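You operate a simulated robot arm through the tools that you are given. There is no shell and no other tool.

You run a simulated robot arm. Do the job below in one go: nothing can be reset, and whatever is moved stays where it is left.

## Task
Clamp pouch 75 in the grey holder and start it on port P4.
Fine: red tab on the red mark, knob tight, red clip on the red tab, black on black.

Only the result counts: the job must be done as asked and must still hold three seconds after the hand-in. Knocking over, shifting, dropping, spilling or breaking anything else fails it.

## Robot
A 7-joint arm with a two-finger parallel gripper, fixed in place. Base frame: the origin is at the foot of the arm, x ahead of it, y to its left, z up. Units: cm, rad, N and s.
With the tool pointing down near the work surface it reaches from about 44 to 92 cm from the base axis. Its first joint turns from -2.496 to 2.496 rad. Payload 3 kg.
Tool frame: the origin (TCP) lies between the finger pads and is the grasp point; the fingertips stand 3 cm ahead of it; z points along the fingers, y is the line along which they close. Largest opening 9.4 cm; finger width 2.8, thickness 1; the body of the gripper, 5 by 9.6 cm, starts 5.5 cm behind the TCP.
Orientation is that of the tool frame in the base frame, as a unit quaternion [x, y, z, w]. With the fingers straight down and closing along the base's y, the tool's x points along the base's -x, its y along +y and its z along -z.

## Interface
- The arm moves only by the tool nudge_tool. Its argument "plan" is a list of rows, each a list of 6 numbers: the shift along the base's x, y, z in cm, then the turn, a rotation vector about the base's x, y, z in degrees. In form: [[tx, ty, tz, wx, wy, wz], ...]. A call has 1 to 20 rows; each row shifts and turns the commanded pose from where the row before left it. "claw" is the closure in counts, from 0 (fully open) to 255 (shut), set as the call begins (left out, the last holds). Each row takes 0.2 s and may step no farther than 5 cm and 0.15 rad from the row before; otherwise, or with a gripper value out of range, the whole call is refused. A pose out of reach is approached as far as the arm can. The call stops where the force on the tool passes 90 N (or 10 N more than at its start, if that is more) or the arm is blocked; 0.2 s more then pass. Each finger travels about 7.2 cm/s and halts on what it meets, pressing with about 33 N; the grip force reading is that of the motor and also rises with nothing between the fingers. The clock runs only during rows and for 0.2 s after the last one: add rows that do not move to give the fingers time. The reply holds the time, the measured pose of the TCP, the force on the tool along the base axes, the opening and the grip force, in the units named above and with some noise, with the torque about the TCP (base axes, N m) and any sound that the robot's microphone picked up.
- Cameras (640 x 400 px; columns grow to the right, rows downward): "scene" is fixed at [4.88, 65, 139.25]; the picture's right is [-0.44, -0.90, 0.00], its down [-0.39, 0.19, -0.90] and it looks along [0.81, -0.40, -0.43] (base axes); focal length 294 px, centre (320, 200). "wrist" rides on the gripper at [7.6, 1.4, -10.3] in the tool frame; the picture's right is [-0.18, 0.98, 0.00], its down [-0.75, -0.14, -0.64] and it looks along [-0.63, -0.12, 0.77] (tool axes); focal length 243 px, centre (320, 200). There is no depth. A picture from a camera that has moved, and an enlarged one, comes with that camera's place and axes in the base frame and with its lens.
- snapshot(camera): a new picture of that camera. The clock stands still meanwhile.
- enlarge(camera, box): a new picture of the part [left, top, right, bottom] of that camera's present view, enlarged. The clock stands still meanwhile.
- job_done(): hands the job in; it is judged then, once.

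Places have to be worked out from the pictures, the camera data and where the tool is seen. Open the gripper and draw the arm clear of the work before you hand the job in, unless the task says otherwise.

The tools are called after "Emit:" by a JSON object that holds its "fn" and its "kwargs". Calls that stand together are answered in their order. nudge_tool: Moves the arm, as the interface text tells. Its arguments: {"type":"object","properties":{"plan":{"type":"array","items":{"type":"array","items":{"type":"number"}}},"claw":{"type":"number"}},"required":["plan"]} The other tools are called the same way: snapshot (camera) takes a picture; enlarge (camera, box) takes an enlarged picture of a part of a camera's view; job_done () hands the job in.

At the start:

```text
time: 0.0
ee_pos: [37.4, 24.82, 125.19]
ee_rot: [0.0, 1.0, 0.0, 0.0]
contact_force: [0.4, 0.0, 0.0]
torque: [-0.01, 0.02, -0.01]
finger_gap: 9.41
gripper_force: 0.1
```

scene: 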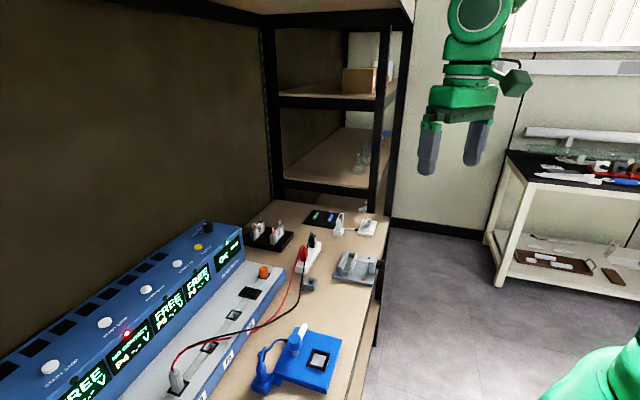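
wrist: 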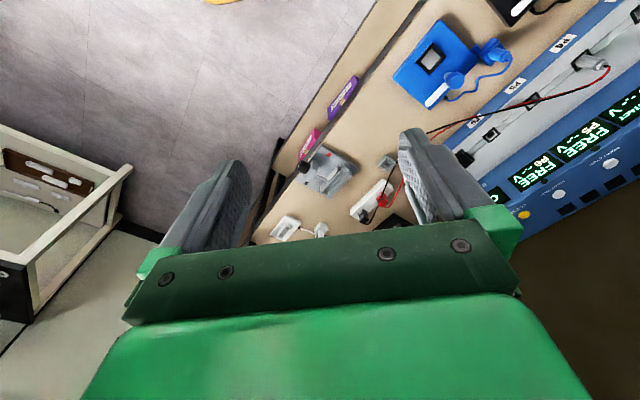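

I start by looking closely at the bench to identify the pouches, the grey holder, the clips and the ports.

Emit:
{"fn": "enlarge", "kwargs": {"camera": "scene", "box": [220, 180, 420, 305]}}

Emit:
{"fn": "enlarge", "kwargs": {"camera": "scene", "box": [0, 200, 320, 400]}}

Emit:
{"fn": "enlarge", "kwargs": {"camera": "wrist", "box": [240, 0, 640, 250]}}

Emit:
{"fn": "enlarge", "kwargs": {"camera": "wrist", "box": [250, 60, 450, 250]}}

```text
3.20 times, centred on (320, 242) of scene
camera zoom: at [4.88, 65.0, 139.25], right [-0.44, -0.9, 0.0], down [-0.39, 0.19, -0.9], along [0.81, -0.4, -0.43], focal length 942 px, centre (320, 64)
```

zoom: 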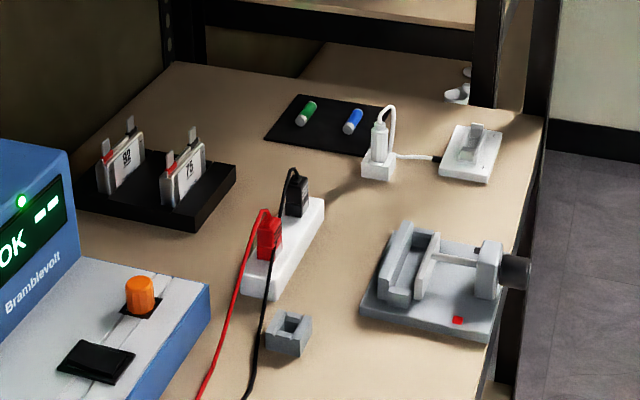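

```text
2.00 times, centred on (160, 300) of scene
camera zoom: at [4.88, 65.0, 139.25], right [-0.44, -0.9, 0.0], down [-0.39, 0.19, -0.9], along [0.81, -0.4, -0.43], focal length 589 px, centre (640, 0)
```

zoom: 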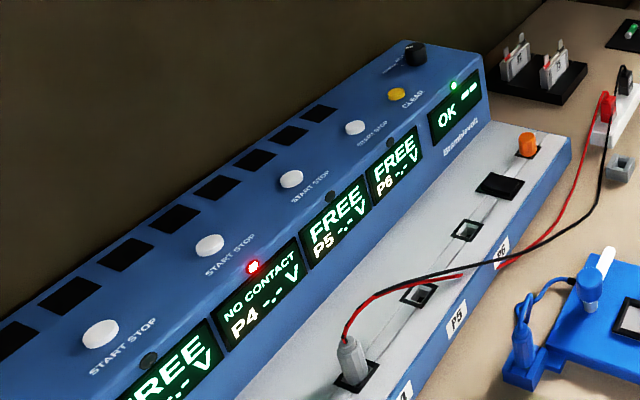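

```text
1.60 times, centred on (440, 125) of wrist
camera zoom: at [29.74, 26.32, 135.63], right [0.18, 0.98, 0.0], down [0.75, -0.14, 0.64], along [0.63, -0.12, -0.77], focal length 388 px, centre (128, 320)
```

zoom: 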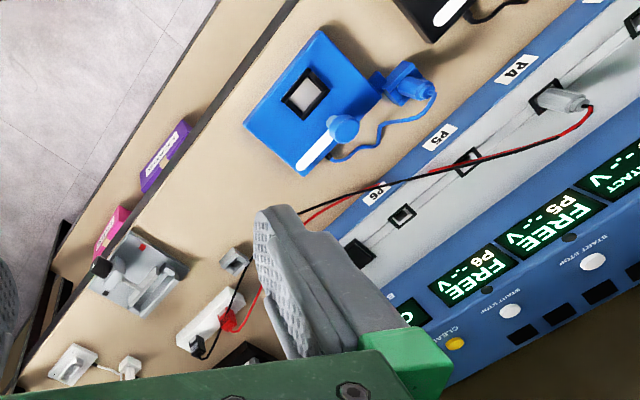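

```text
2.11 times, centred on (350, 155) of wrist
camera zoom: at [29.74, 26.32, 135.63], right [0.18, 0.98, 0.0], down [0.75, -0.14, 0.64], along [0.63, -0.12, -0.77], focal length 511 px, centre (257, 295)
```

zoom: 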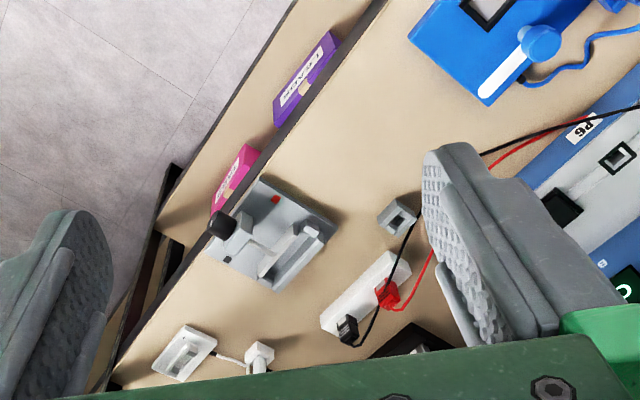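

The bench runs diagonally (about 45°) to the arm, with the holder near the front edge and the pouches at the far right. I rotate the tool to face the bench and move to a viewing pose high above it.

Emit:
{"fn": "nudge_tool", "kwargs": {"plan": [[1, 2, -3, 0, 0, 7.5], [1, 2, -3, 0, 0, 7.5], [1, 1, -3, 0, 0, 7.5], [1, 1, -3, 0, 0, 7.5], [1, 1, -3, 0, 0, 7.5], [1, 0, -3, 0, 0, 7.5], [0, 0, 0, 0, 0, 0], [0, 0, 0, 0, 0, 0]], "claw": 0}}

Emit:
{"fn": "snapshot", "kwargs": {"camera": "wrist"}}

Emit:
{"fn": "snapshot", "kwargs": {"camera": "scene"}}

```text
time: 1.8
ee_pos: [43.58, 31.92, 107.16]
ee_rot: [-0.382, 0.924, 0.0, 0.0]
contact_force: [-0.3, -0.3, -0.6]
torque: [0.04, -0.02, -0.01]
finger_gap: 9.4
gripper_force: 0.0
```

```text
taken
camera wrist: at [37.01, 27.65, 117.55], right [-0.56, 0.83, 0.0], down [0.63, 0.43, 0.64], along [0.53, 0.36, -0.77], focal length 243 px, centre (320, 200)
```

wrist: 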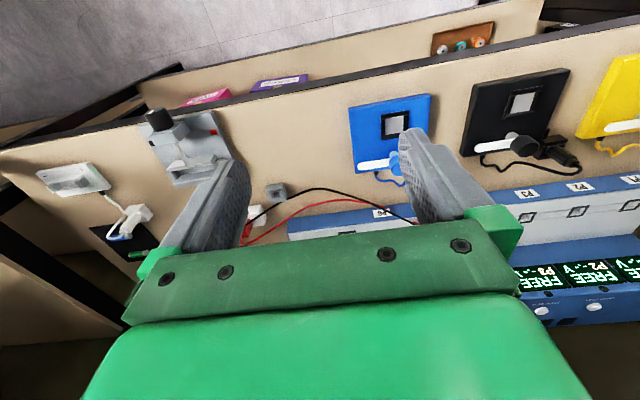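

```text
taken
```

scene: 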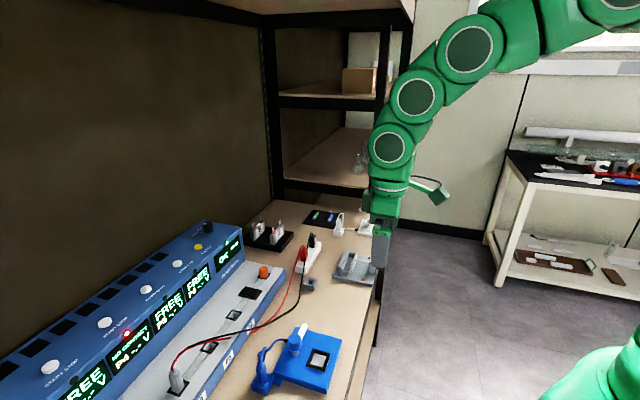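

The wrist view confirms the red mark at about (62.2, 22.3, 78). I move the camera closer over the holder to look at the jaws, knob and red mark.

Emit:
{"fn": "nudge_tool", "kwargs": {"plan": [[3, -2, -1.5, 0, 0, 0], [3, -2, -1.5, 0, 0, 0], [3, -2, -1.5, 0, 0, 0], [3, -2, -1.5, 0, 0, 0], [3, -2, -1.5, 0, 0, 0], [2, -1, -1, 0, 0, 0], [0, 0, 0, 0, 0, 0], [0, 0, 0, 0, 0, 0]]}}

Emit:
{"fn": "snapshot", "kwargs": {"camera": "wrist"}}

Emit:
{"fn": "enlarge", "kwargs": {"camera": "wrist", "box": [200, 0, 440, 150]}}

```text
time: 3.6
ee_pos: [60.55, 20.78, 98.63]
ee_rot: [-0.382, 0.924, 0.0, 0.0]
contact_force: [0.2, 0.7, -0.8]
torque: [0.01, 0.01, -0.03]
finger_gap: 9.4
gripper_force: 0.1
```

```text
taken
camera wrist: at [53.93, 16.6, 109.01], right [-0.56, 0.83, 0.0], down [0.63, 0.43, 0.64], along [0.53, 0.36, -0.77], focal length 243 px, centre (320, 200)
```

wrist: 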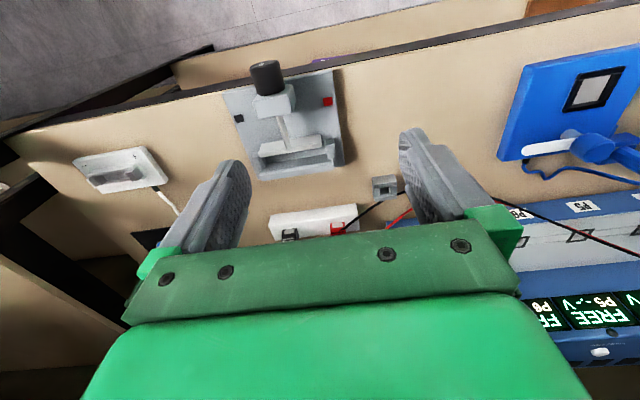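

```text
2.67 times, centred on (320, 75) of wrist
camera zoom: at [53.93, 16.6, 109.01], right [-0.56, 0.83, 0.0], down [0.63, 0.43, 0.64], along [0.53, 0.36, -0.77], focal length 647 px, centre (320, 533)
```

zoom: 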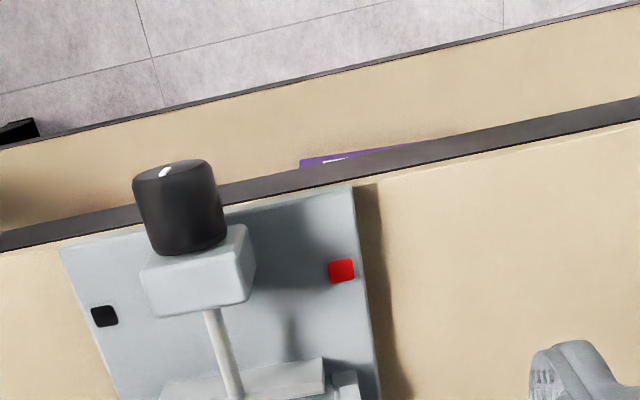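

The holder has a red mark on its left side and a black mark on its right (as seen from the arm), a knob facing the arm, and a sliding jaw facing a fixed far jaw. I move the camera further in to see the jaws, the clips and the pouch rack.

Emit:
{"fn": "nudge_tool", "kwargs": {"plan": [[3, 3, 0, 0, 0, 0], [3, 3, 0, 0, 0, 0], [2, 2, 0, 0, 0, 0], [0, 0, 0, 0, 0, 0], [0, 0, 0, 0, 0, 0]]}}

Emit:
{"fn": "snapshot", "kwargs": {"camera": "wrist"}}

Emit:
{"fn": "enlarge", "kwargs": {"camera": "wrist", "box": [180, 0, 420, 150]}}

Emit:
{"fn": "enlarge", "kwargs": {"camera": "wrist", "box": [220, 100, 420, 225]}}

```text
time: 4.8
ee_pos: [68.65, 28.78, 98.67]
ee_rot: [-0.383, 0.924, 0.0, 0.001]
contact_force: [0.6, 1.4, 0.3]
torque: [0.01, -0.04, 0.03]
finger_gap: 9.4
gripper_force: 0.1
```

```text
taken
camera wrist: at [62.06, 24.55, 109.06], right [-0.56, 0.83, 0.0], down [0.63, 0.43, 0.64], along [0.53, 0.36, -0.77], focal length 243 px, centre (320, 200)
```

wrist: 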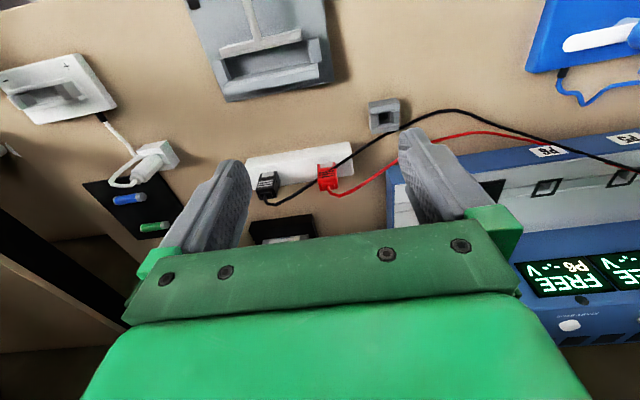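

```text
2.67 times, centred on (300, 75) of wrist
camera zoom: at [62.06, 24.55, 109.06], right [-0.56, 0.83, 0.0], down [0.63, 0.43, 0.64], along [0.53, 0.36, -0.77], focal length 647 px, centre (373, 533)
```

zoom: 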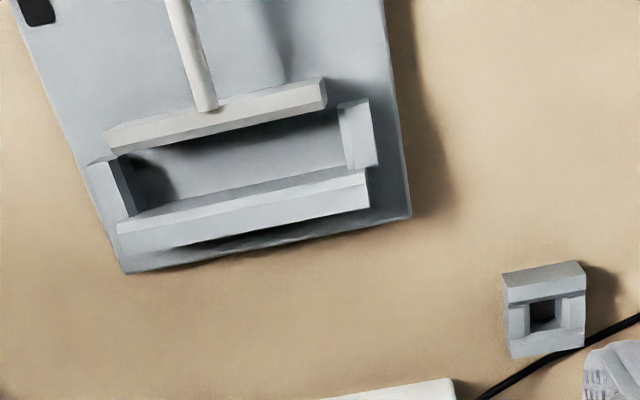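

```text
3.20 times, centred on (320, 162) of wrist
camera zoom: at [62.06, 24.55, 109.06], right [-0.56, 0.83, 0.0], down [0.63, 0.43, 0.64], along [0.53, 0.36, -0.77], focal length 776 px, centre (320, 320)
```

zoom: 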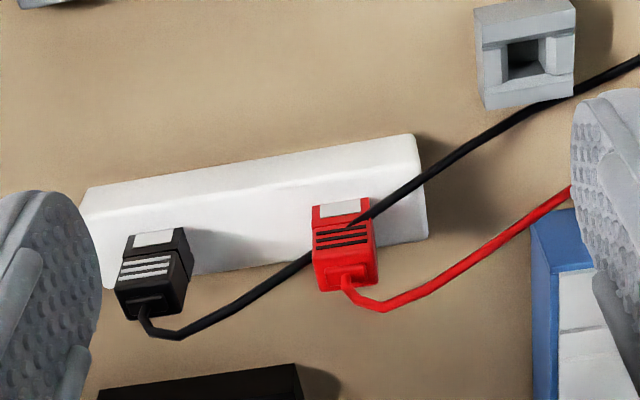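

Now I move further toward the back to view the pouch rack and the clip bar more directly.

Emit:
{"fn": "nudge_tool", "kwargs": {"plan": [[3, 2, 0, 0, 0, 0], [3, 2, 0, 0, 0, 0], [3, 2, 0, 0, 0, 0], [2, 1, 0, 0, 0, 0], [0, 0, 0, 0, 0, 0], [0, 0, 0, 0, 0, 0]]}}

Emit:
{"fn": "snapshot", "kwargs": {"camera": "wrist"}}

Emit:
{"fn": "enlarge", "kwargs": {"camera": "wrist", "box": [220, 60, 420, 225]}}

Emit:
{"fn": "snapshot", "kwargs": {"camera": "scene"}}

```text
time: 6.2
ee_pos: [79.6, 35.93, 98.85]
ee_rot: [-0.383, 0.924, 0.0, 0.0]
contact_force: [0.0, 0.7, -0.1]
torque: [0.0, 0.02, 0.0]
finger_gap: 9.4
gripper_force: 0.1
```

```text
taken
camera wrist: at [73.0, 31.57, 109.15], right [-0.56, 0.83, 0.0], down [0.63, 0.43, 0.64], along [0.53, 0.36, -0.77], focal length 243 px, centre (320, 200)
```

wrist: 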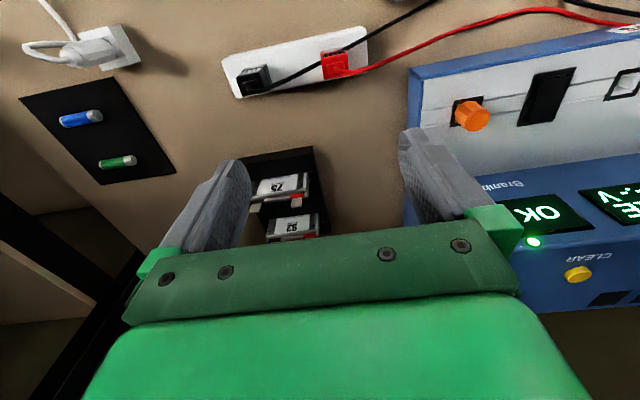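

```text
2.42 times, centred on (320, 142) of wrist
camera zoom: at [73.0, 31.57, 109.15], right [-0.56, 0.83, 0.0], down [0.63, 0.43, 0.64], along [0.53, 0.36, -0.77], focal length 588 px, centre (320, 339)
```

zoom: 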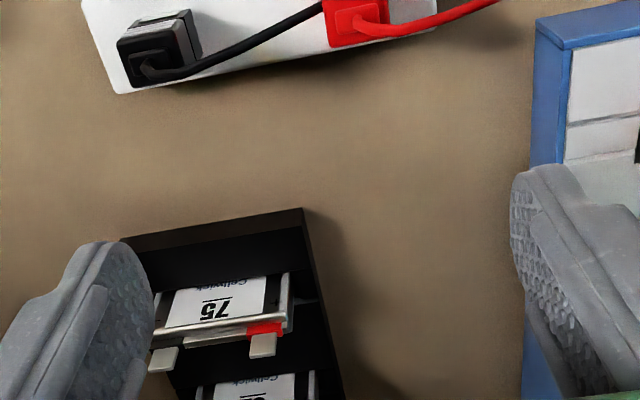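

```text
taken
```

scene: 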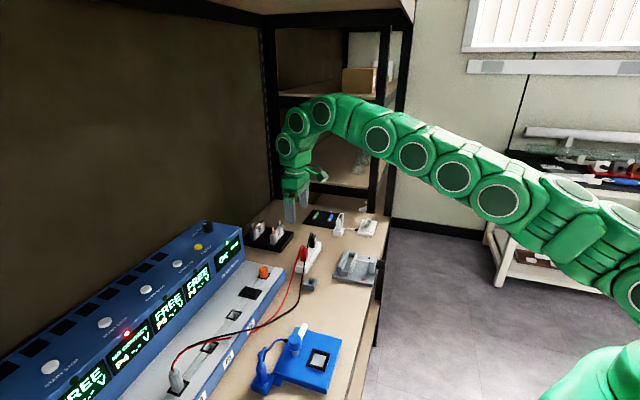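

The pouch rack holds 92 (behind) and 75 (in front, nearer the arm), with the red tab on the left like the holder's red mark. I enlarge the scene view to triangulate the pouch accurately.

Emit:
{"fn": "enlarge", "kwargs": {"camera": "scene", "box": [236, 200, 316, 250]}}

Emit:
{"fn": "enlarge", "kwargs": {"camera": "wrist", "box": [230, 140, 350, 240]}}

Emit:
{"fn": "enlarge", "kwargs": {"camera": "scene", "box": [290, 215, 390, 300]}}

```text
8.00 times, centred on (276, 225) of scene
camera zoom: at [4.88, 65.0, 139.25], right [-0.44, -0.9, 0.0], down [-0.39, 0.19, -0.9], along [0.81, -0.4, -0.43], focal length 2356 px, centre (672, 0)
```

zoom: 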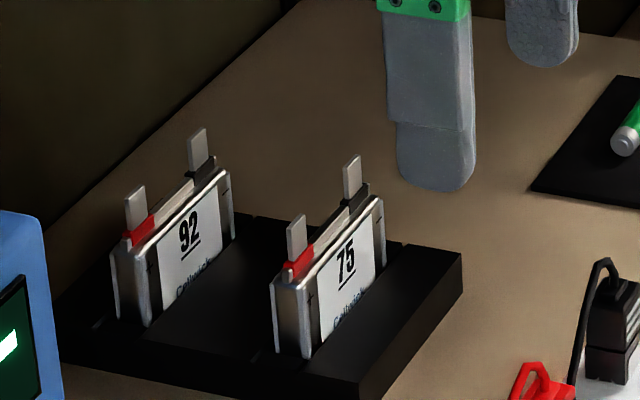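

```text
4.00 times, centred on (290, 190) of wrist
camera zoom: at [73.0, 31.57, 109.15], right [-0.56, 0.83, 0.0], down [0.63, 0.43, 0.64], along [0.53, 0.36, -0.77], focal length 970 px, centre (440, 240)
```

zoom: 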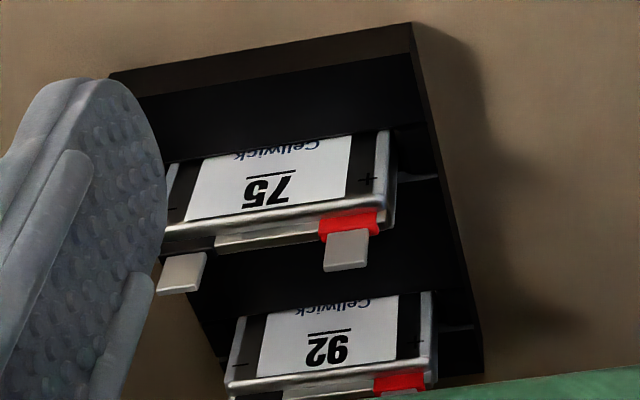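

```text
4.71 times, centred on (340, 258) of scene
camera zoom: at [4.88, 65.0, 139.25], right [-0.44, -0.9, 0.0], down [-0.39, 0.19, -0.9], along [0.81, -0.4, -0.43], focal length 1386 px, centre (226, -71)
```

zoom: 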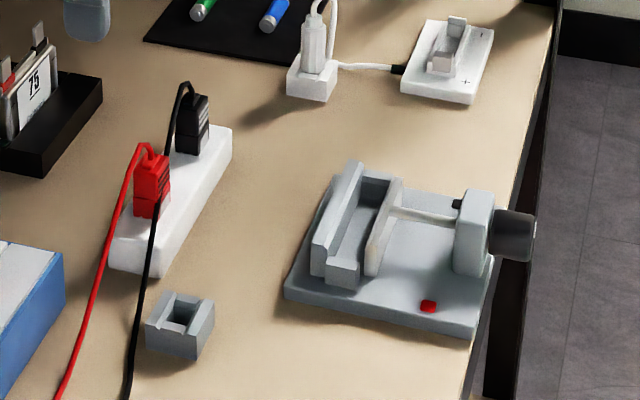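

Pouch 75 sits around (93.9, 38.8) with tabs at z≈86, beyond straight-down reach, so I will need a tilted tool with the camera on top. I back off to free space and try a half-turn of the tool, checking whether the wrist can follow.

Emit:
{"fn": "nudge_tool", "kwargs": {"plan": [[-4, -1, 3, 0, 0, 0], [-4, -1, 3, 0, 0, 0], [-4, -1, 3, 0, 0, 0], [-4, -1, 3, 0, 0, 0], [-4, -1, 3, 0, 0, -8], [0, 0, 0, 0, 0, -8], [0, 0, 0, 0, 0, -8], [0, 0, 0, 0, 0, -8], [0, 0, 0, 0, 0, -8], [0, 0, 0, 0, 0, -8], [0, 0, 0, 0, 0, -8], [0, 0, 0, 0, 0, -8], [0, 0, 0, 0, 0, -8], [0, 0, 0, 0, 0, -8], [0, 0, 0, 0, 0, 0], [0, 0, 0, 0, 0, 0]]}}

```text
refused: row 1 steps farther than a row can; nothing moved
```

That row was slightly too long; I shorten the steps and retry.

Emit:
{"fn": "nudge_tool", "kwargs": {"plan": [[-3.8, -1, 2.8, 0, 0, 0], [-3.8, -1, 2.8, 0, 0, 0], [-3.8, -1, 2.8, 0, 0, 0], [-3.8, -1, 2.8, 0, 0, 0], [-3.8, -1, 2.8, 0, 0, -8], [0, 0, 0, 0, 0, -8], [0, 0, 0, 0, 0, -8], [0, 0, 0, 0, 0, -8], [0, 0, 0, 0, 0, -8], [0, 0, 0, 0, 0, -8], [0, 0, 0, 0, 0, -8], [0, 0, 0, 0, 0, -8], [0, 0, 0, 0, 0, -8], [0, 0, 0, 0, 0, -8], [0, 0, 0, 0, 0, 0], [0, 0, 0, 0, 0, 0]]}}

```text
time: 9.6
ee_pos: [60.58, 30.93, 112.69]
ee_rot: [0.302, 0.953, 0.0, 0.001]
contact_force: [0.0, -0.4, -0.2]
torque: [0.0, 0.0, -0.02]
finger_gap: 9.42
gripper_force: 0.2
```

The wrist follows so far; I continue the turn by another 100° so the tool's x axis points toward the back of the bench.

Emit:
{"fn": "nudge_tool", "kwargs": {"plan": [[0, 0, 0, 0, 0, -8], [0, 0, 0, 0, 0, -8], [0, 0, 0, 0, 0, -8], [0, 0, 0, 0, 0, -8], [0, 0, 0, 0, 0, -8], [0, 0, 0, 0, 0, -8], [0, 0, 0, 0, 0, -8], [0, 0, 0, 0, 0, -8], [0, 0, 0, 0, 0, -8], [0, 0, 0, 0, 0, -8], [0, 0, 0, 0, 0, -8], [0, 0, 0, 0, 0, -8], [0, 0, 0, 0, 0, -4], [0, 0, 0, 0, 0, 0], [0, 0, 0, 0, 0, 0]]}}

Emit:
{"fn": "snapshot", "kwargs": {"camera": "wrist"}}

Emit:
{"fn": "snapshot", "kwargs": {"camera": "scene"}}

```text
time: 12.8
ee_pos: [60.54, 30.76, 112.74]
ee_rot: [0.924, 0.382, 0.0, 0.0]
contact_force: [0.0, -0.6, -0.7]
torque: [-0.01, 0.02, 0.03]
finger_gap: 9.41
gripper_force: 0.1
```

```text
taken
camera wrist: at [66.81, 35.31, 123.11], right [0.56, -0.83, 0.0], down [-0.63, -0.43, 0.64], along [-0.53, -0.36, -0.77], focal length 243 px, centre (320, 200)
```

wrist: 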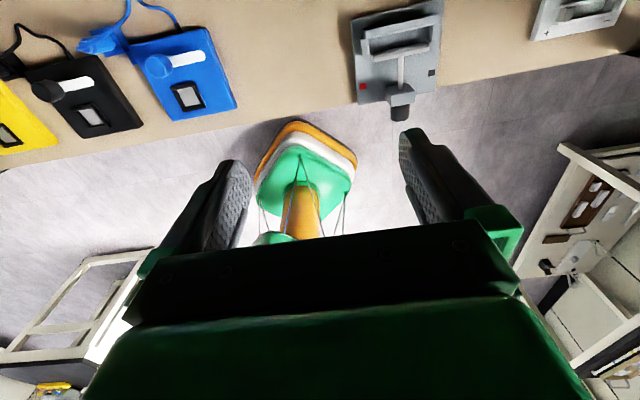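

```text
taken
```

scene: 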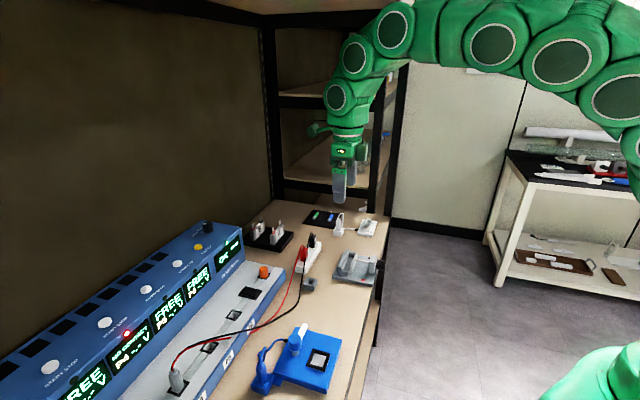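

The half-turn works. Now I tilt the tool 45° toward the back of the bench while moving to hover above the pouch rack, to check reach and look down on the pouch.

Emit:
{"fn": "nudge_tool", "kwargs": {"plan": [[2.6, 0.5, -0.8, 4.6, -4.6, 0], [2.6, 0.5, -0.8, 4.6, -4.6, 0], [2.6, 0.5, -0.8, 4.6, -4.6, 0], [2.6, 0.5, -0.8, 4.6, -4.6, 0], [2.6, 0.5, -0.8, 4.6, -4.6, 0], [2.6, 0.5, -0.8, 4.6, -4.6, 0], [2.6, 0.5, -0.8, 4.22, -4.22, 0], [2.6, 0.5, -0.8, 0, 0, 0], [2.6, 0.5, -0.8, 0, 0, 0], [2.6, 0.5, -0.8, 0, 0, 0], [2.6, 0.5, -0.8, 0, 0, 0], [2.6, 0.5, -0.8, 0, 0, 0], [0, 0, 0, 0, 0, 0], [0, 0, 0, 0, 0, 0]]}}

Emit:
{"fn": "snapshot", "kwargs": {"camera": "wrist"}}

Emit:
{"fn": "snapshot", "kwargs": {"camera": "scene"}}

```text
time: 15.8
ee_pos: [91.62, 36.81, 103.06]
ee_rot: [0.853, 0.354, 0.354, -0.147]
contact_force: [-0.1, -0.2, 0.8]
torque: [0.0, 0.01, 0.01]
finger_gap: 9.41
gripper_force: 0.0
```

```text
taken
camera wrist: at [91.08, 34.54, 115.79], right [0.6, -0.79, -0.13], down [-0.8, -0.6, -0.08], along [-0.02, 0.15, -0.99], focal length 243 px, centre (320, 200)
```

wrist: 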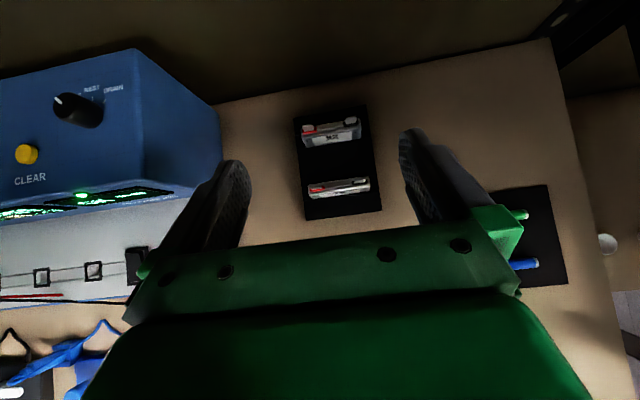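

```text
taken
```

scene: 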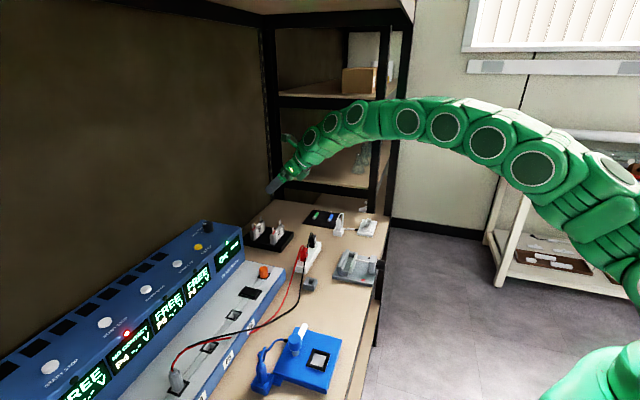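

I can reach there with the 45° tilt and now look straight down on the rack. I enlarge the pouch view to measure.

Emit:
{"fn": "enlarge", "kwargs": {"camera": "wrist", "box": [280, 90, 400, 230]}}

Emit:
{"fn": "enlarge", "kwargs": {"camera": "wrist", "box": [0, 40, 260, 240]}}

```text
2.86 times, centred on (340, 160) of wrist
camera zoom: at [91.08, 34.54, 115.79], right [0.6, -0.79, -0.13], down [-0.8, -0.6, -0.08], along [-0.02, 0.15, -0.99], focal length 693 px, centre (263, 314)
```

zoom: 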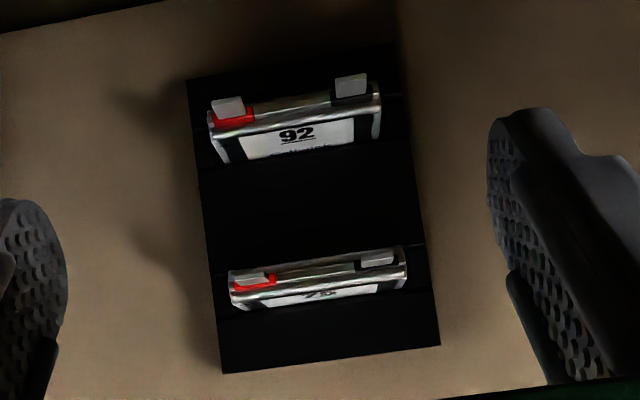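

```text
2.00 times, centred on (130, 140) of wrist
camera zoom: at [91.08, 34.54, 115.79], right [0.6, -0.79, -0.13], down [-0.8, -0.6, -0.08], along [-0.02, 0.15, -0.99], focal length 485 px, centre (700, 320)
```

zoom: 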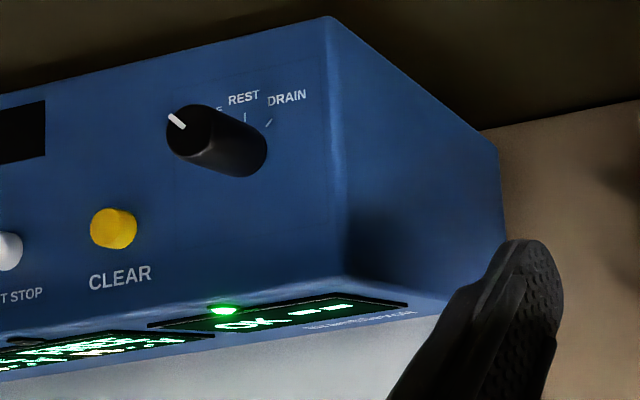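

The mode dial reads charge-like (pointer left of REST) and the pouch is roughly centred at n≈93.5, e≈38.9. I lower by 9 cm, staying above the tabs, for a more accurate look.

Emit:
{"fn": "nudge_tool", "kwargs": {"plan": [[0.64, 0.5, -3, 0, 0, 0], [0.64, 0.5, -3, 0, 0, 0], [0, 0, -3, 0, 0, 0], [0, 0, 0, 0, 0, 0], [0, 0, 0, 0, 0, 0]]}}

Emit:
{"fn": "snapshot", "kwargs": {"camera": "wrist"}}

Emit:
{"fn": "enlarge", "kwargs": {"camera": "wrist", "box": [220, 60, 440, 230]}}

Emit:
{"fn": "enlarge", "kwargs": {"camera": "scene", "box": [236, 180, 316, 250]}}

```text
time: 17.0
ee_pos: [92.88, 37.75, 94.16]
ee_rot: [0.853, 0.354, 0.353, -0.147]
contact_force: [0.0, -0.3, 0.3]
torque: [0.01, 0.0, 0.02]
finger_gap: 9.4
gripper_force: 0.1
```

```text
taken
camera wrist: at [92.44, 35.56, 106.8], right [0.6, -0.79, -0.13], down [-0.8, -0.6, -0.08], along [-0.02, 0.15, -0.99], focal length 243 px, centre (320, 200)
```

wrist: 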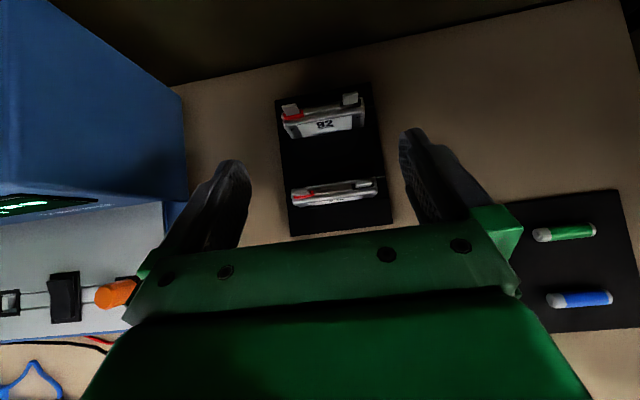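

```text
2.35 times, centred on (330, 145) of wrist
camera zoom: at [92.44, 35.56, 106.8], right [0.6, -0.79, -0.13], down [-0.8, -0.6, -0.08], along [-0.02, 0.15, -0.99], focal length 571 px, centre (296, 329)
```

zoom: 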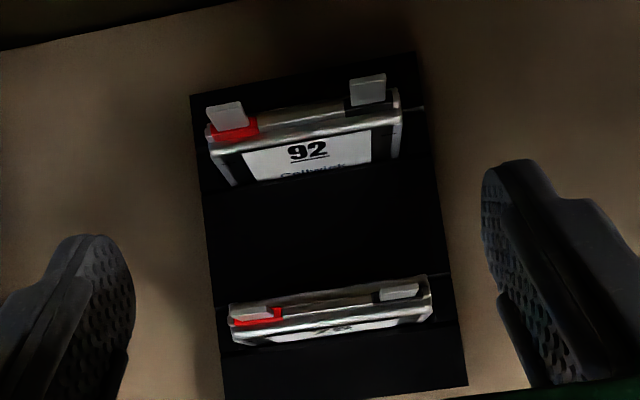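

```text
5.71 times, centred on (276, 215) of scene
camera zoom: at [4.88, 65.0, 139.25], right [-0.44, -0.9, 0.0], down [-0.39, 0.19, -0.9], along [0.81, -0.4, -0.43], focal length 1683 px, centre (571, 114)
```

zoom: 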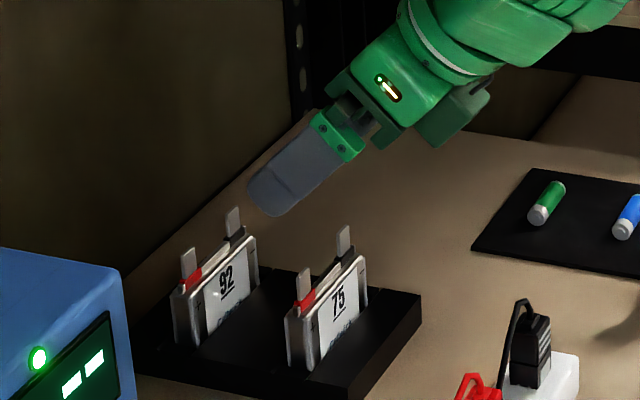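

I enlarge further in the scene view to get the pouch body corners, rack top and finger relation precisely.

Emit:
{"fn": "enlarge", "kwargs": {"camera": "scene", "box": [264, 204, 304, 231]}}

Emit:
{"fn": "enlarge", "kwargs": {"camera": "wrist", "box": [280, 170, 400, 240]}}

Emit:
{"fn": "enlarge", "kwargs": {"camera": "scene", "box": [328, 238, 388, 290]}}

Emit:
{"fn": "enlarge", "kwargs": {"camera": "scene", "box": [290, 228, 350, 298]}}

```text
14.81 times, centred on (284, 218) of scene
camera zoom: at [4.88, 65.0, 139.25], right [-0.44, -0.9, 0.0], down [-0.39, 0.19, -0.9], along [0.81, -0.4, -0.43], focal length 4363 px, centre (853, -59)
```

zoom: 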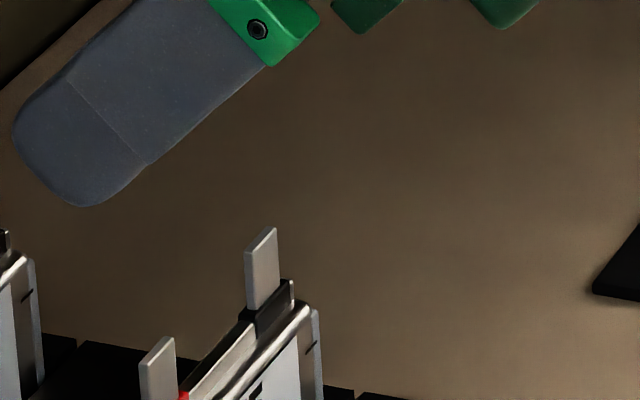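

```text
5.33 times, centred on (340, 205) of wrist
camera zoom: at [92.44, 35.56, 106.8], right [0.6, -0.79, -0.13], down [-0.8, -0.6, -0.08], along [-0.02, 0.15, -0.99], focal length 1294 px, centre (213, 173)
```

zoom: 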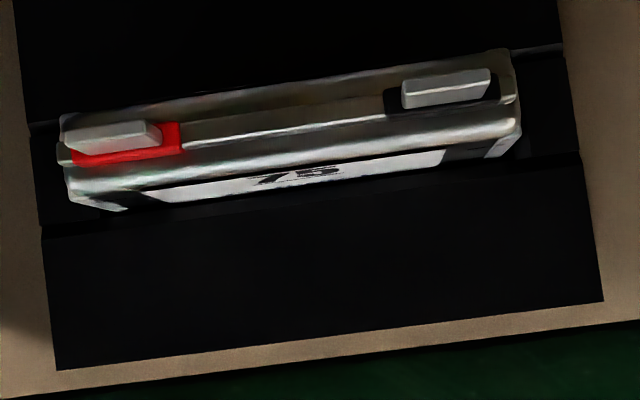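

```text
7.69 times, centred on (358, 264) of scene
camera zoom: at [4.88, 65.0, 139.25], right [-0.44, -0.9, 0.0], down [-0.39, 0.19, -0.9], along [0.81, -0.4, -0.43], focal length 2265 px, centre (28, -292)
```

zoom: 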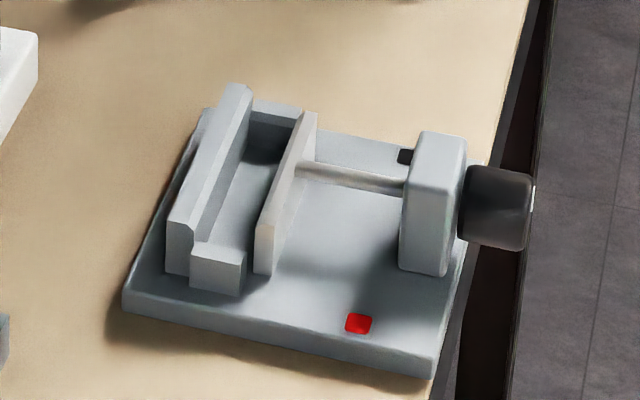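

```text
5.71 times, centred on (320, 263) of scene
camera zoom: at [4.88, 65.0, 139.25], right [-0.44, -0.9, 0.0], down [-0.39, 0.19, -0.9], along [0.81, -0.4, -0.43], focal length 1683 px, centre (320, -160)
```

zoom: 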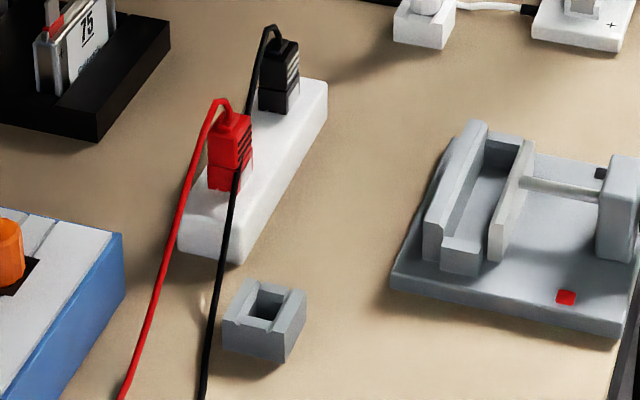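

Very useful. One more enlargement of pouch 75's body and rack, to get body-top and rack-top heights.

Emit:
{"fn": "enlarge", "kwargs": {"camera": "scene", "box": [258, 216, 298, 254]}}

```text
10.53 times, centred on (278, 235) of scene
camera zoom: at [4.88, 65.0, 139.25], right [-0.44, -0.9, 0.0], down [-0.39, 0.19, -0.9], along [0.81, -0.4, -0.43], focal length 3100 px, centre (762, -168)
```

zoom: 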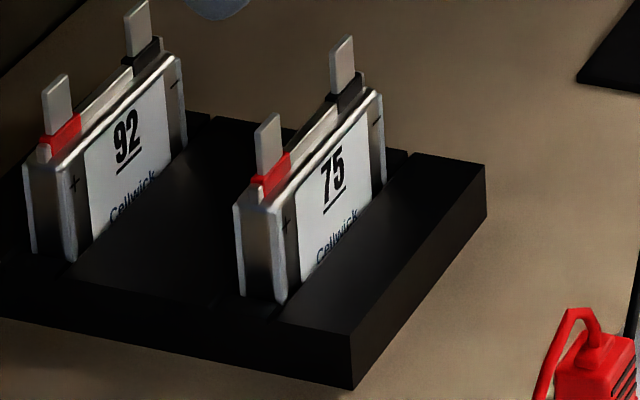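

Estimates: bench z≈78.2, rack top ≈80.2, pouch body top ≈83.5, pouch centre n≈93.57, e≈38.88, width ≈8 cm. I descend partway with fingers open and straddling it, then recheck.

Emit:
{"fn": "nudge_tool", "kwargs": {"plan": [[0.19, 0.33, -2, 0, 0, 0], [0, 0, -2, 0, 0, 0], [0, 0, -2, 0, 0, 0], [0, 0, 0, 0, 0, 0], [0, 0, 0, 0, 0, 0]], "claw": 0}}

Emit:
{"fn": "snapshot", "kwargs": {"camera": "wrist"}}

Emit:
{"fn": "enlarge", "kwargs": {"camera": "scene", "box": [250, 200, 310, 250]}}

Emit:
{"fn": "enlarge", "kwargs": {"camera": "wrist", "box": [200, 100, 440, 240]}}

```text
time: 18.2
ee_pos: [93.2, 37.96, 88.09]
ee_rot: [0.853, 0.354, 0.353, -0.147]
contact_force: [-0.5, -0.6, 0.1]
torque: [0.0, 0.02, -0.03]
finger_gap: 9.4
gripper_force: 0.1
```

```text
taken
camera wrist: at [92.68, 35.76, 100.85], right [0.6, -0.79, -0.13], down [-0.8, -0.6, -0.08], along [-0.02, 0.15, -0.99], focal length 243 px, centre (320, 200)
```

wrist: 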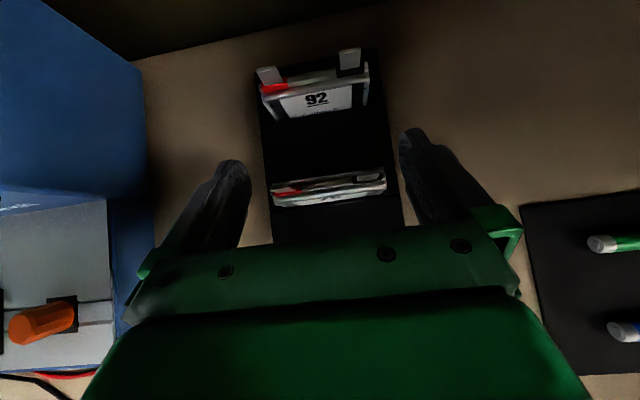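

```text
8.00 times, centred on (280, 225) of scene
camera zoom: at [4.88, 65.0, 139.25], right [-0.44, -0.9, 0.0], down [-0.39, 0.19, -0.9], along [0.81, -0.4, -0.43], focal length 2356 px, centre (640, 0)
```

zoom: 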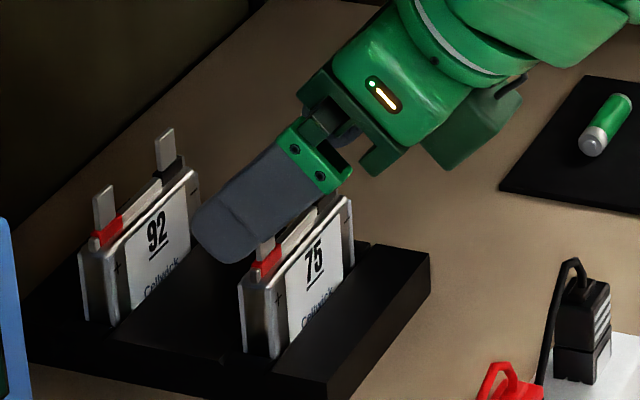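

```text
2.67 times, centred on (320, 170) of wrist
camera zoom: at [92.68, 35.76, 100.85], right [0.6, -0.79, -0.13], down [-0.8, -0.6, -0.08], along [-0.02, 0.15, -0.99], focal length 647 px, centre (320, 280)
```

zoom: 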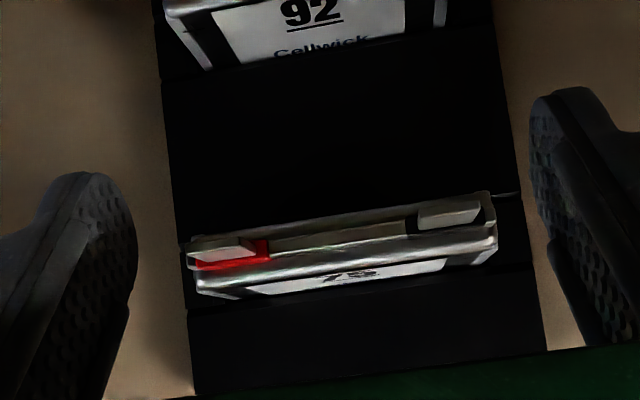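

The pouch is centred between the fingers (within ~0.1 cm). I descend the rest of the way to grip the upper part of the body edges, stopping above the rack top.

Emit:
{"fn": "nudge_tool", "kwargs": {"plan": [[0, 0, -1.5, 0, 0, 0], [0, 0, -1.2, 0, 0, 0], [0, 0, -1.0, 0, 0, 0], [0, 0, 0, 0, 0, 0], [0, 0, 0, 0, 0, 0]]}}

Emit:
{"fn": "enlarge", "kwargs": {"camera": "scene", "box": [250, 200, 310, 250]}}

Emit:
{"fn": "enlarge", "kwargs": {"camera": "wrist", "box": [200, 100, 440, 240]}}

```text
time: 19.4
ee_pos: [93.19, 37.96, 84.39]
ee_rot: [0.854, 0.353, 0.354, -0.146]
contact_force: [-0.3, 0.4, 0.5]
torque: [0.02, -0.04, 0.0]
finger_gap: 9.39
gripper_force: 0.0
```

```text
8.00 times, centred on (280, 225) of scene
camera zoom: at [4.88, 65.0, 139.25], right [-0.44, -0.9, 0.0], down [-0.39, 0.19, -0.9], along [0.81, -0.4, -0.43], focal length 2356 px, centre (640, 0)
```

zoom: 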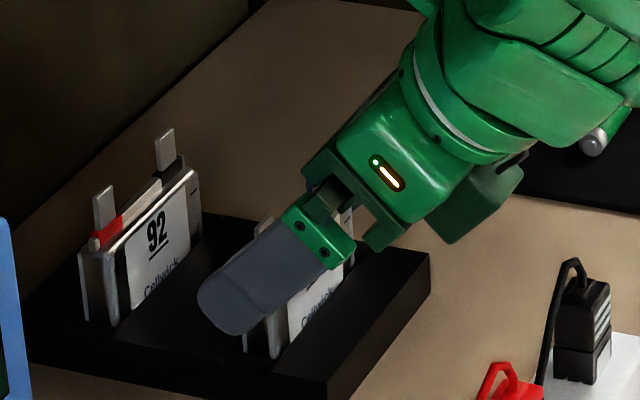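

```text
2.67 times, centred on (320, 170) of wrist
camera zoom: at [92.72, 35.78, 97.19], right [0.6, -0.79, -0.13], down [-0.8, -0.6, -0.08], along [-0.02, 0.15, -0.99], focal length 647 px, centre (320, 280)
```

zoom: 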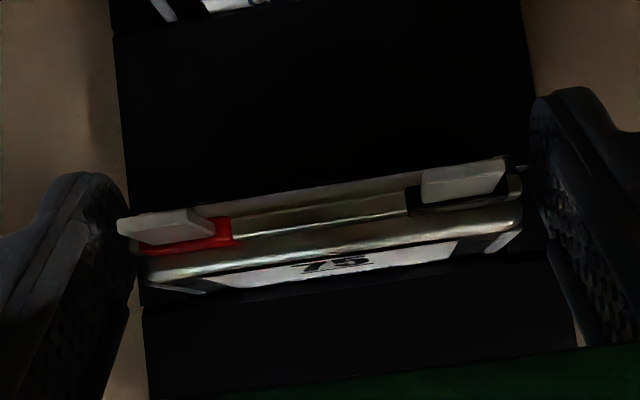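

The fingers straddle the body evenly with no contact force. I close the gripper on the pouch edges.

Emit:
{"fn": "nudge_tool", "kwargs": {"plan": [[0, 0, 0, 0, 0, 0], [0, 0, 0, 0, 0, 0], [0, 0, 0, 0, 0, 0], [0, 0, 0, 0, 0, 0]], "claw": 255}}

Emit:
{"fn": "enlarge", "kwargs": {"camera": "wrist", "box": [200, 100, 440, 240]}}

Emit:
{"fn": "enlarge", "kwargs": {"camera": "scene", "box": [250, 200, 310, 250]}}

```text
time: 20.4
ee_pos: [93.13, 37.96, 84.51]
ee_rot: [0.853, 0.354, 0.354, -0.147]
contact_force: [-0.2, -0.4, 1.1]
torque: [-0.03, 0.02, 0.04]
finger_gap: 8.36
gripper_force: 32.7
```

```text
2.67 times, centred on (320, 170) of wrist
camera zoom: at [92.72, 35.78, 97.19], right [0.6, -0.79, -0.13], down [-0.8, -0.6, -0.08], along [-0.02, 0.15, -0.99], focal length 647 px, centre (320, 280)
```

zoom: 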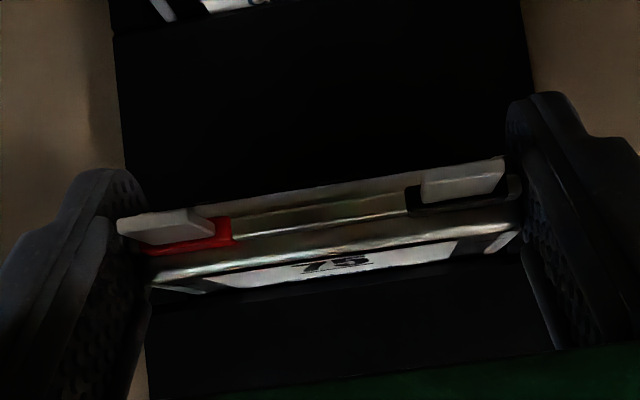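

```text
8.00 times, centred on (280, 225) of scene
camera zoom: at [4.88, 65.0, 139.25], right [-0.44, -0.9, 0.0], down [-0.39, 0.19, -0.9], along [0.81, -0.4, -0.43], focal length 2356 px, centre (640, 0)
```

zoom: 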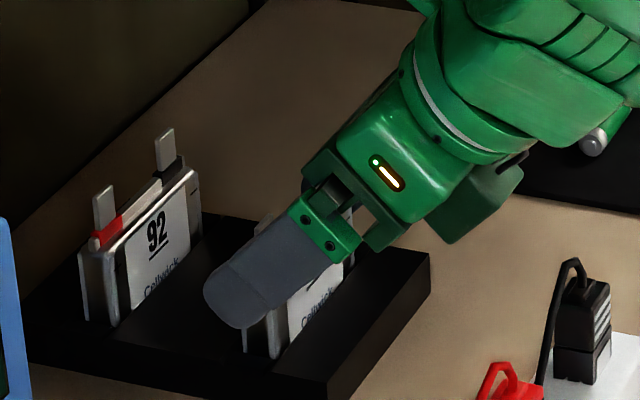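

Gripped at 8.36 cm with 33 N. I lift straight up slowly and check that the pouch comes along without disturbing the rack.

Emit:
{"fn": "nudge_tool", "kwargs": {"plan": [[0, 0, 0.5, 0, 0, 0], [0, 0, 0.7, 0, 0, 0], [0, 0, 1, 0, 0, 0], [0, 0, 1.5, 0, 0, 0], [0, 0, 2, 0, 0, 0], [0, 0, 2, 0, 0, 0], [0, 0, 0, 0, 0, 0]]}}

Emit:
{"fn": "enlarge", "kwargs": {"camera": "scene", "box": [250, 190, 310, 250]}}

Emit:
{"fn": "enlarge", "kwargs": {"camera": "wrist", "box": [200, 100, 440, 240]}}

```text
time: 22.0
ee_pos: [93.05, 38.12, 92.06]
ee_rot: [0.854, 0.353, 0.354, -0.146]
contact_force: [1.1, -0.4, -1.5]
torque: [-0.02, 0.04, 0.03]
finger_gap: 8.36
gripper_force: 32.9
```

```text
6.67 times, centred on (280, 220) of scene
camera zoom: at [4.88, 65.0, 139.25], right [-0.44, -0.9, 0.0], down [-0.39, 0.19, -0.9], along [0.81, -0.4, -0.43], focal length 1963 px, centre (587, 67)
```

zoom: 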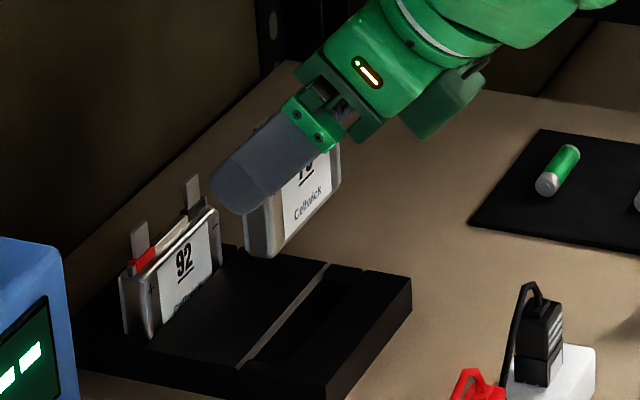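

```text
2.67 times, centred on (320, 170) of wrist
camera zoom: at [92.67, 35.86, 104.83], right [0.6, -0.79, -0.13], down [-0.8, -0.6, -0.08], along [-0.02, 0.15, -0.99], focal length 647 px, centre (320, 280)
```

zoom: 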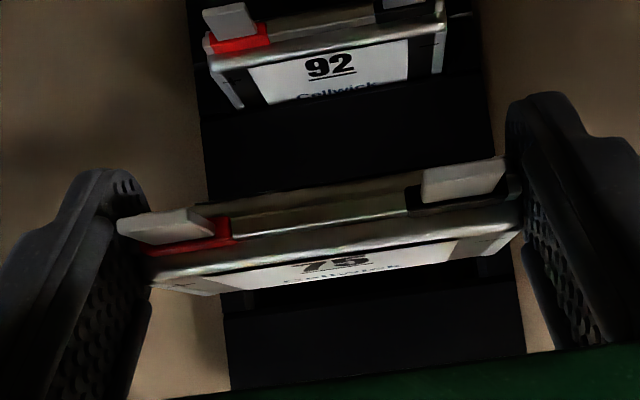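

Pouch 75 came out cleanly, its bottom about 5.5 cm below the TCP, and 92 and the rack are undisturbed. I raise further and carry it over to a hover in front of the holder pocket, for a view of the pocket.

Emit:
{"fn": "nudge_tool", "kwargs": {"plan": [[0, 0, 3, 0, 0, 0], [0, 0, 3, 0, 0, 0], [-1, -0.7, 3, 0, 0, 0], [-3, -2.1, 1, 0, 0, 0], [-3.5, -2.5, 0, 0, 0, 0], [-3.5, -2.5, 0, 0, 0, 0], [-3.5, -2.5, 0, 0, 0, 0], [-3.5, -2.5, 0, 0, 0, 0], [-3.5, -2.5, 0, 0, 0, 0], [-3.5, -2.5, 0, 0, 0, 0], [-2.5, -1.5, -1, 0, 0, 0], [-1.5, 0, -1, 0, 0, 0], [0, 0, 0, 0, 0, 0], [0, 0, 0, 0, 0, 0]]}}

Emit:
{"fn": "snapshot", "kwargs": {"camera": "wrist"}}

Emit:
{"fn": "enlarge", "kwargs": {"camera": "wrist", "box": [200, 60, 440, 210]}}

Emit:
{"fn": "snapshot", "kwargs": {"camera": "scene"}}

```text
time: 25.0
ee_pos: [64.07, 18.77, 100.25]
ee_rot: [0.854, 0.353, 0.354, -0.146]
contact_force: [0.0, 0.7, -1.4]
torque: [-0.04, 0.03, -0.02]
finger_gap: 8.36
gripper_force: 33.3
```

```text
taken
camera wrist: at [63.54, 16.62, 112.96], right [0.6, -0.79, -0.13], down [-0.8, -0.6, -0.08], along [-0.02, 0.15, -0.99], focal length 243 px, centre (320, 200)
```

wrist: 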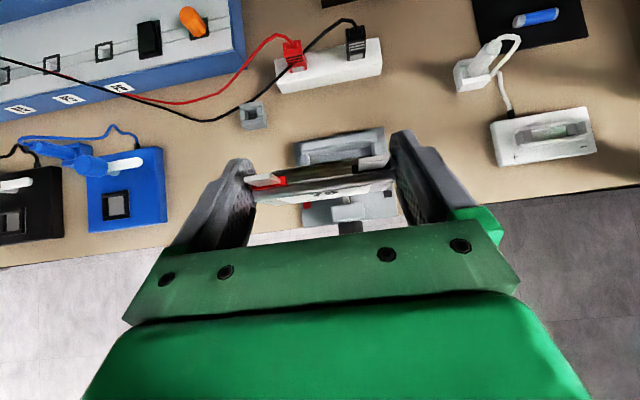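

```text
2.67 times, centred on (320, 135) of wrist
camera zoom: at [63.54, 16.62, 112.96], right [0.6, -0.79, -0.13], down [-0.8, -0.6, -0.08], along [-0.02, 0.15, -0.99], focal length 647 px, centre (320, 373)
```

zoom: 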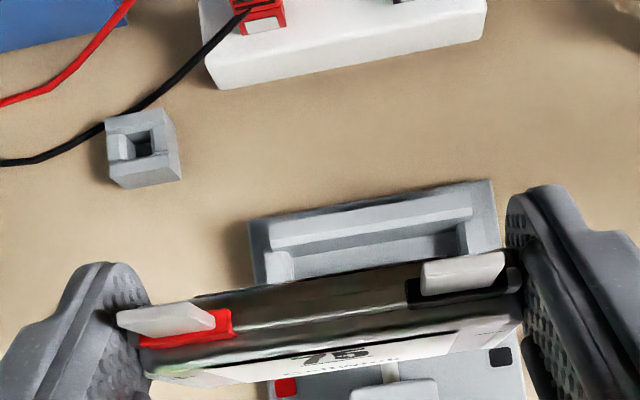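

```text
taken
```

scene: 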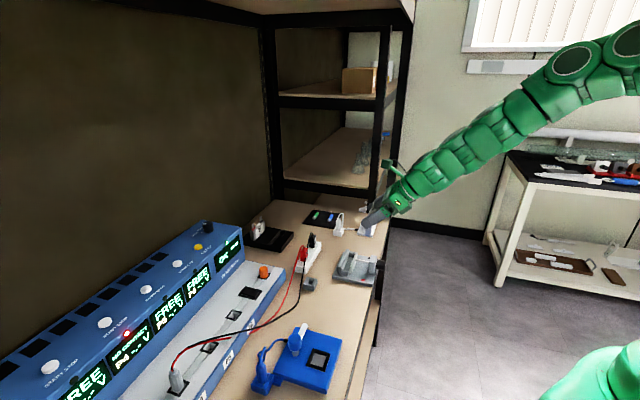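

The pouch hides the pocket from here; I back off 7 cm toward the arm for a clear look at the jaws.

Emit:
{"fn": "nudge_tool", "kwargs": {"plan": [[-2.5, -2.5, 0, 0, 0, 0], [-2.5, -2.5, 0, 0, 0, 0], [0, 0, 0, 0, 0, 0], [0, 0, 0, 0, 0, 0]]}}

Emit:
{"fn": "enlarge", "kwargs": {"camera": "wrist", "box": [240, 60, 440, 180]}}

Emit:
{"fn": "enlarge", "kwargs": {"camera": "scene", "box": [330, 240, 380, 280]}}

```text
time: 26.0
ee_pos: [59.21, 13.68, 100.05]
ee_rot: [0.853, 0.354, 0.354, -0.147]
contact_force: [1.3, 1.3, -1.4]
torque: [-0.02, 0.0, -0.01]
finger_gap: 8.36
gripper_force: 32.9
```

```text
3.20 times, centred on (340, 120) of wrist
camera zoom: at [58.63, 11.5, 112.8], right [0.6, -0.79, -0.13], down [-0.8, -0.6, -0.08], along [-0.02, 0.15, -0.99], focal length 776 px, centre (256, 456)
```

zoom: 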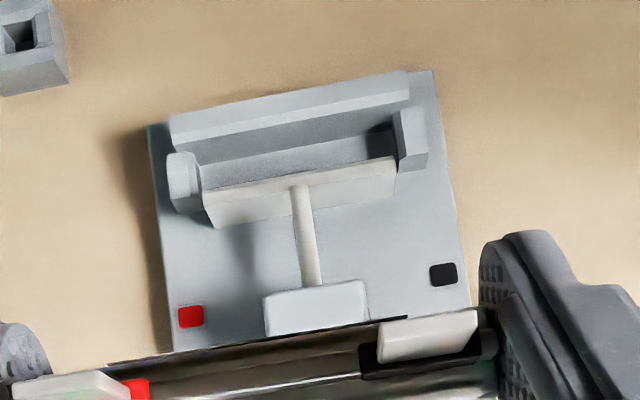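

```text
10.00 times, centred on (355, 260) of scene
camera zoom: at [4.88, 65.0, 139.25], right [-0.44, -0.9, 0.0], down [-0.39, 0.19, -0.9], along [0.81, -0.4, -0.43], focal length 2945 px, centre (-30, -400)
```

zoom: 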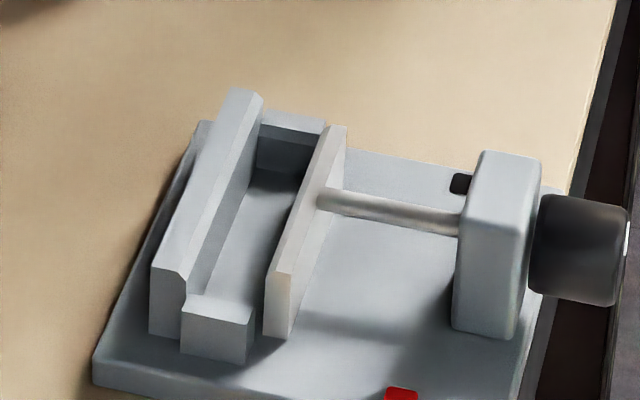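

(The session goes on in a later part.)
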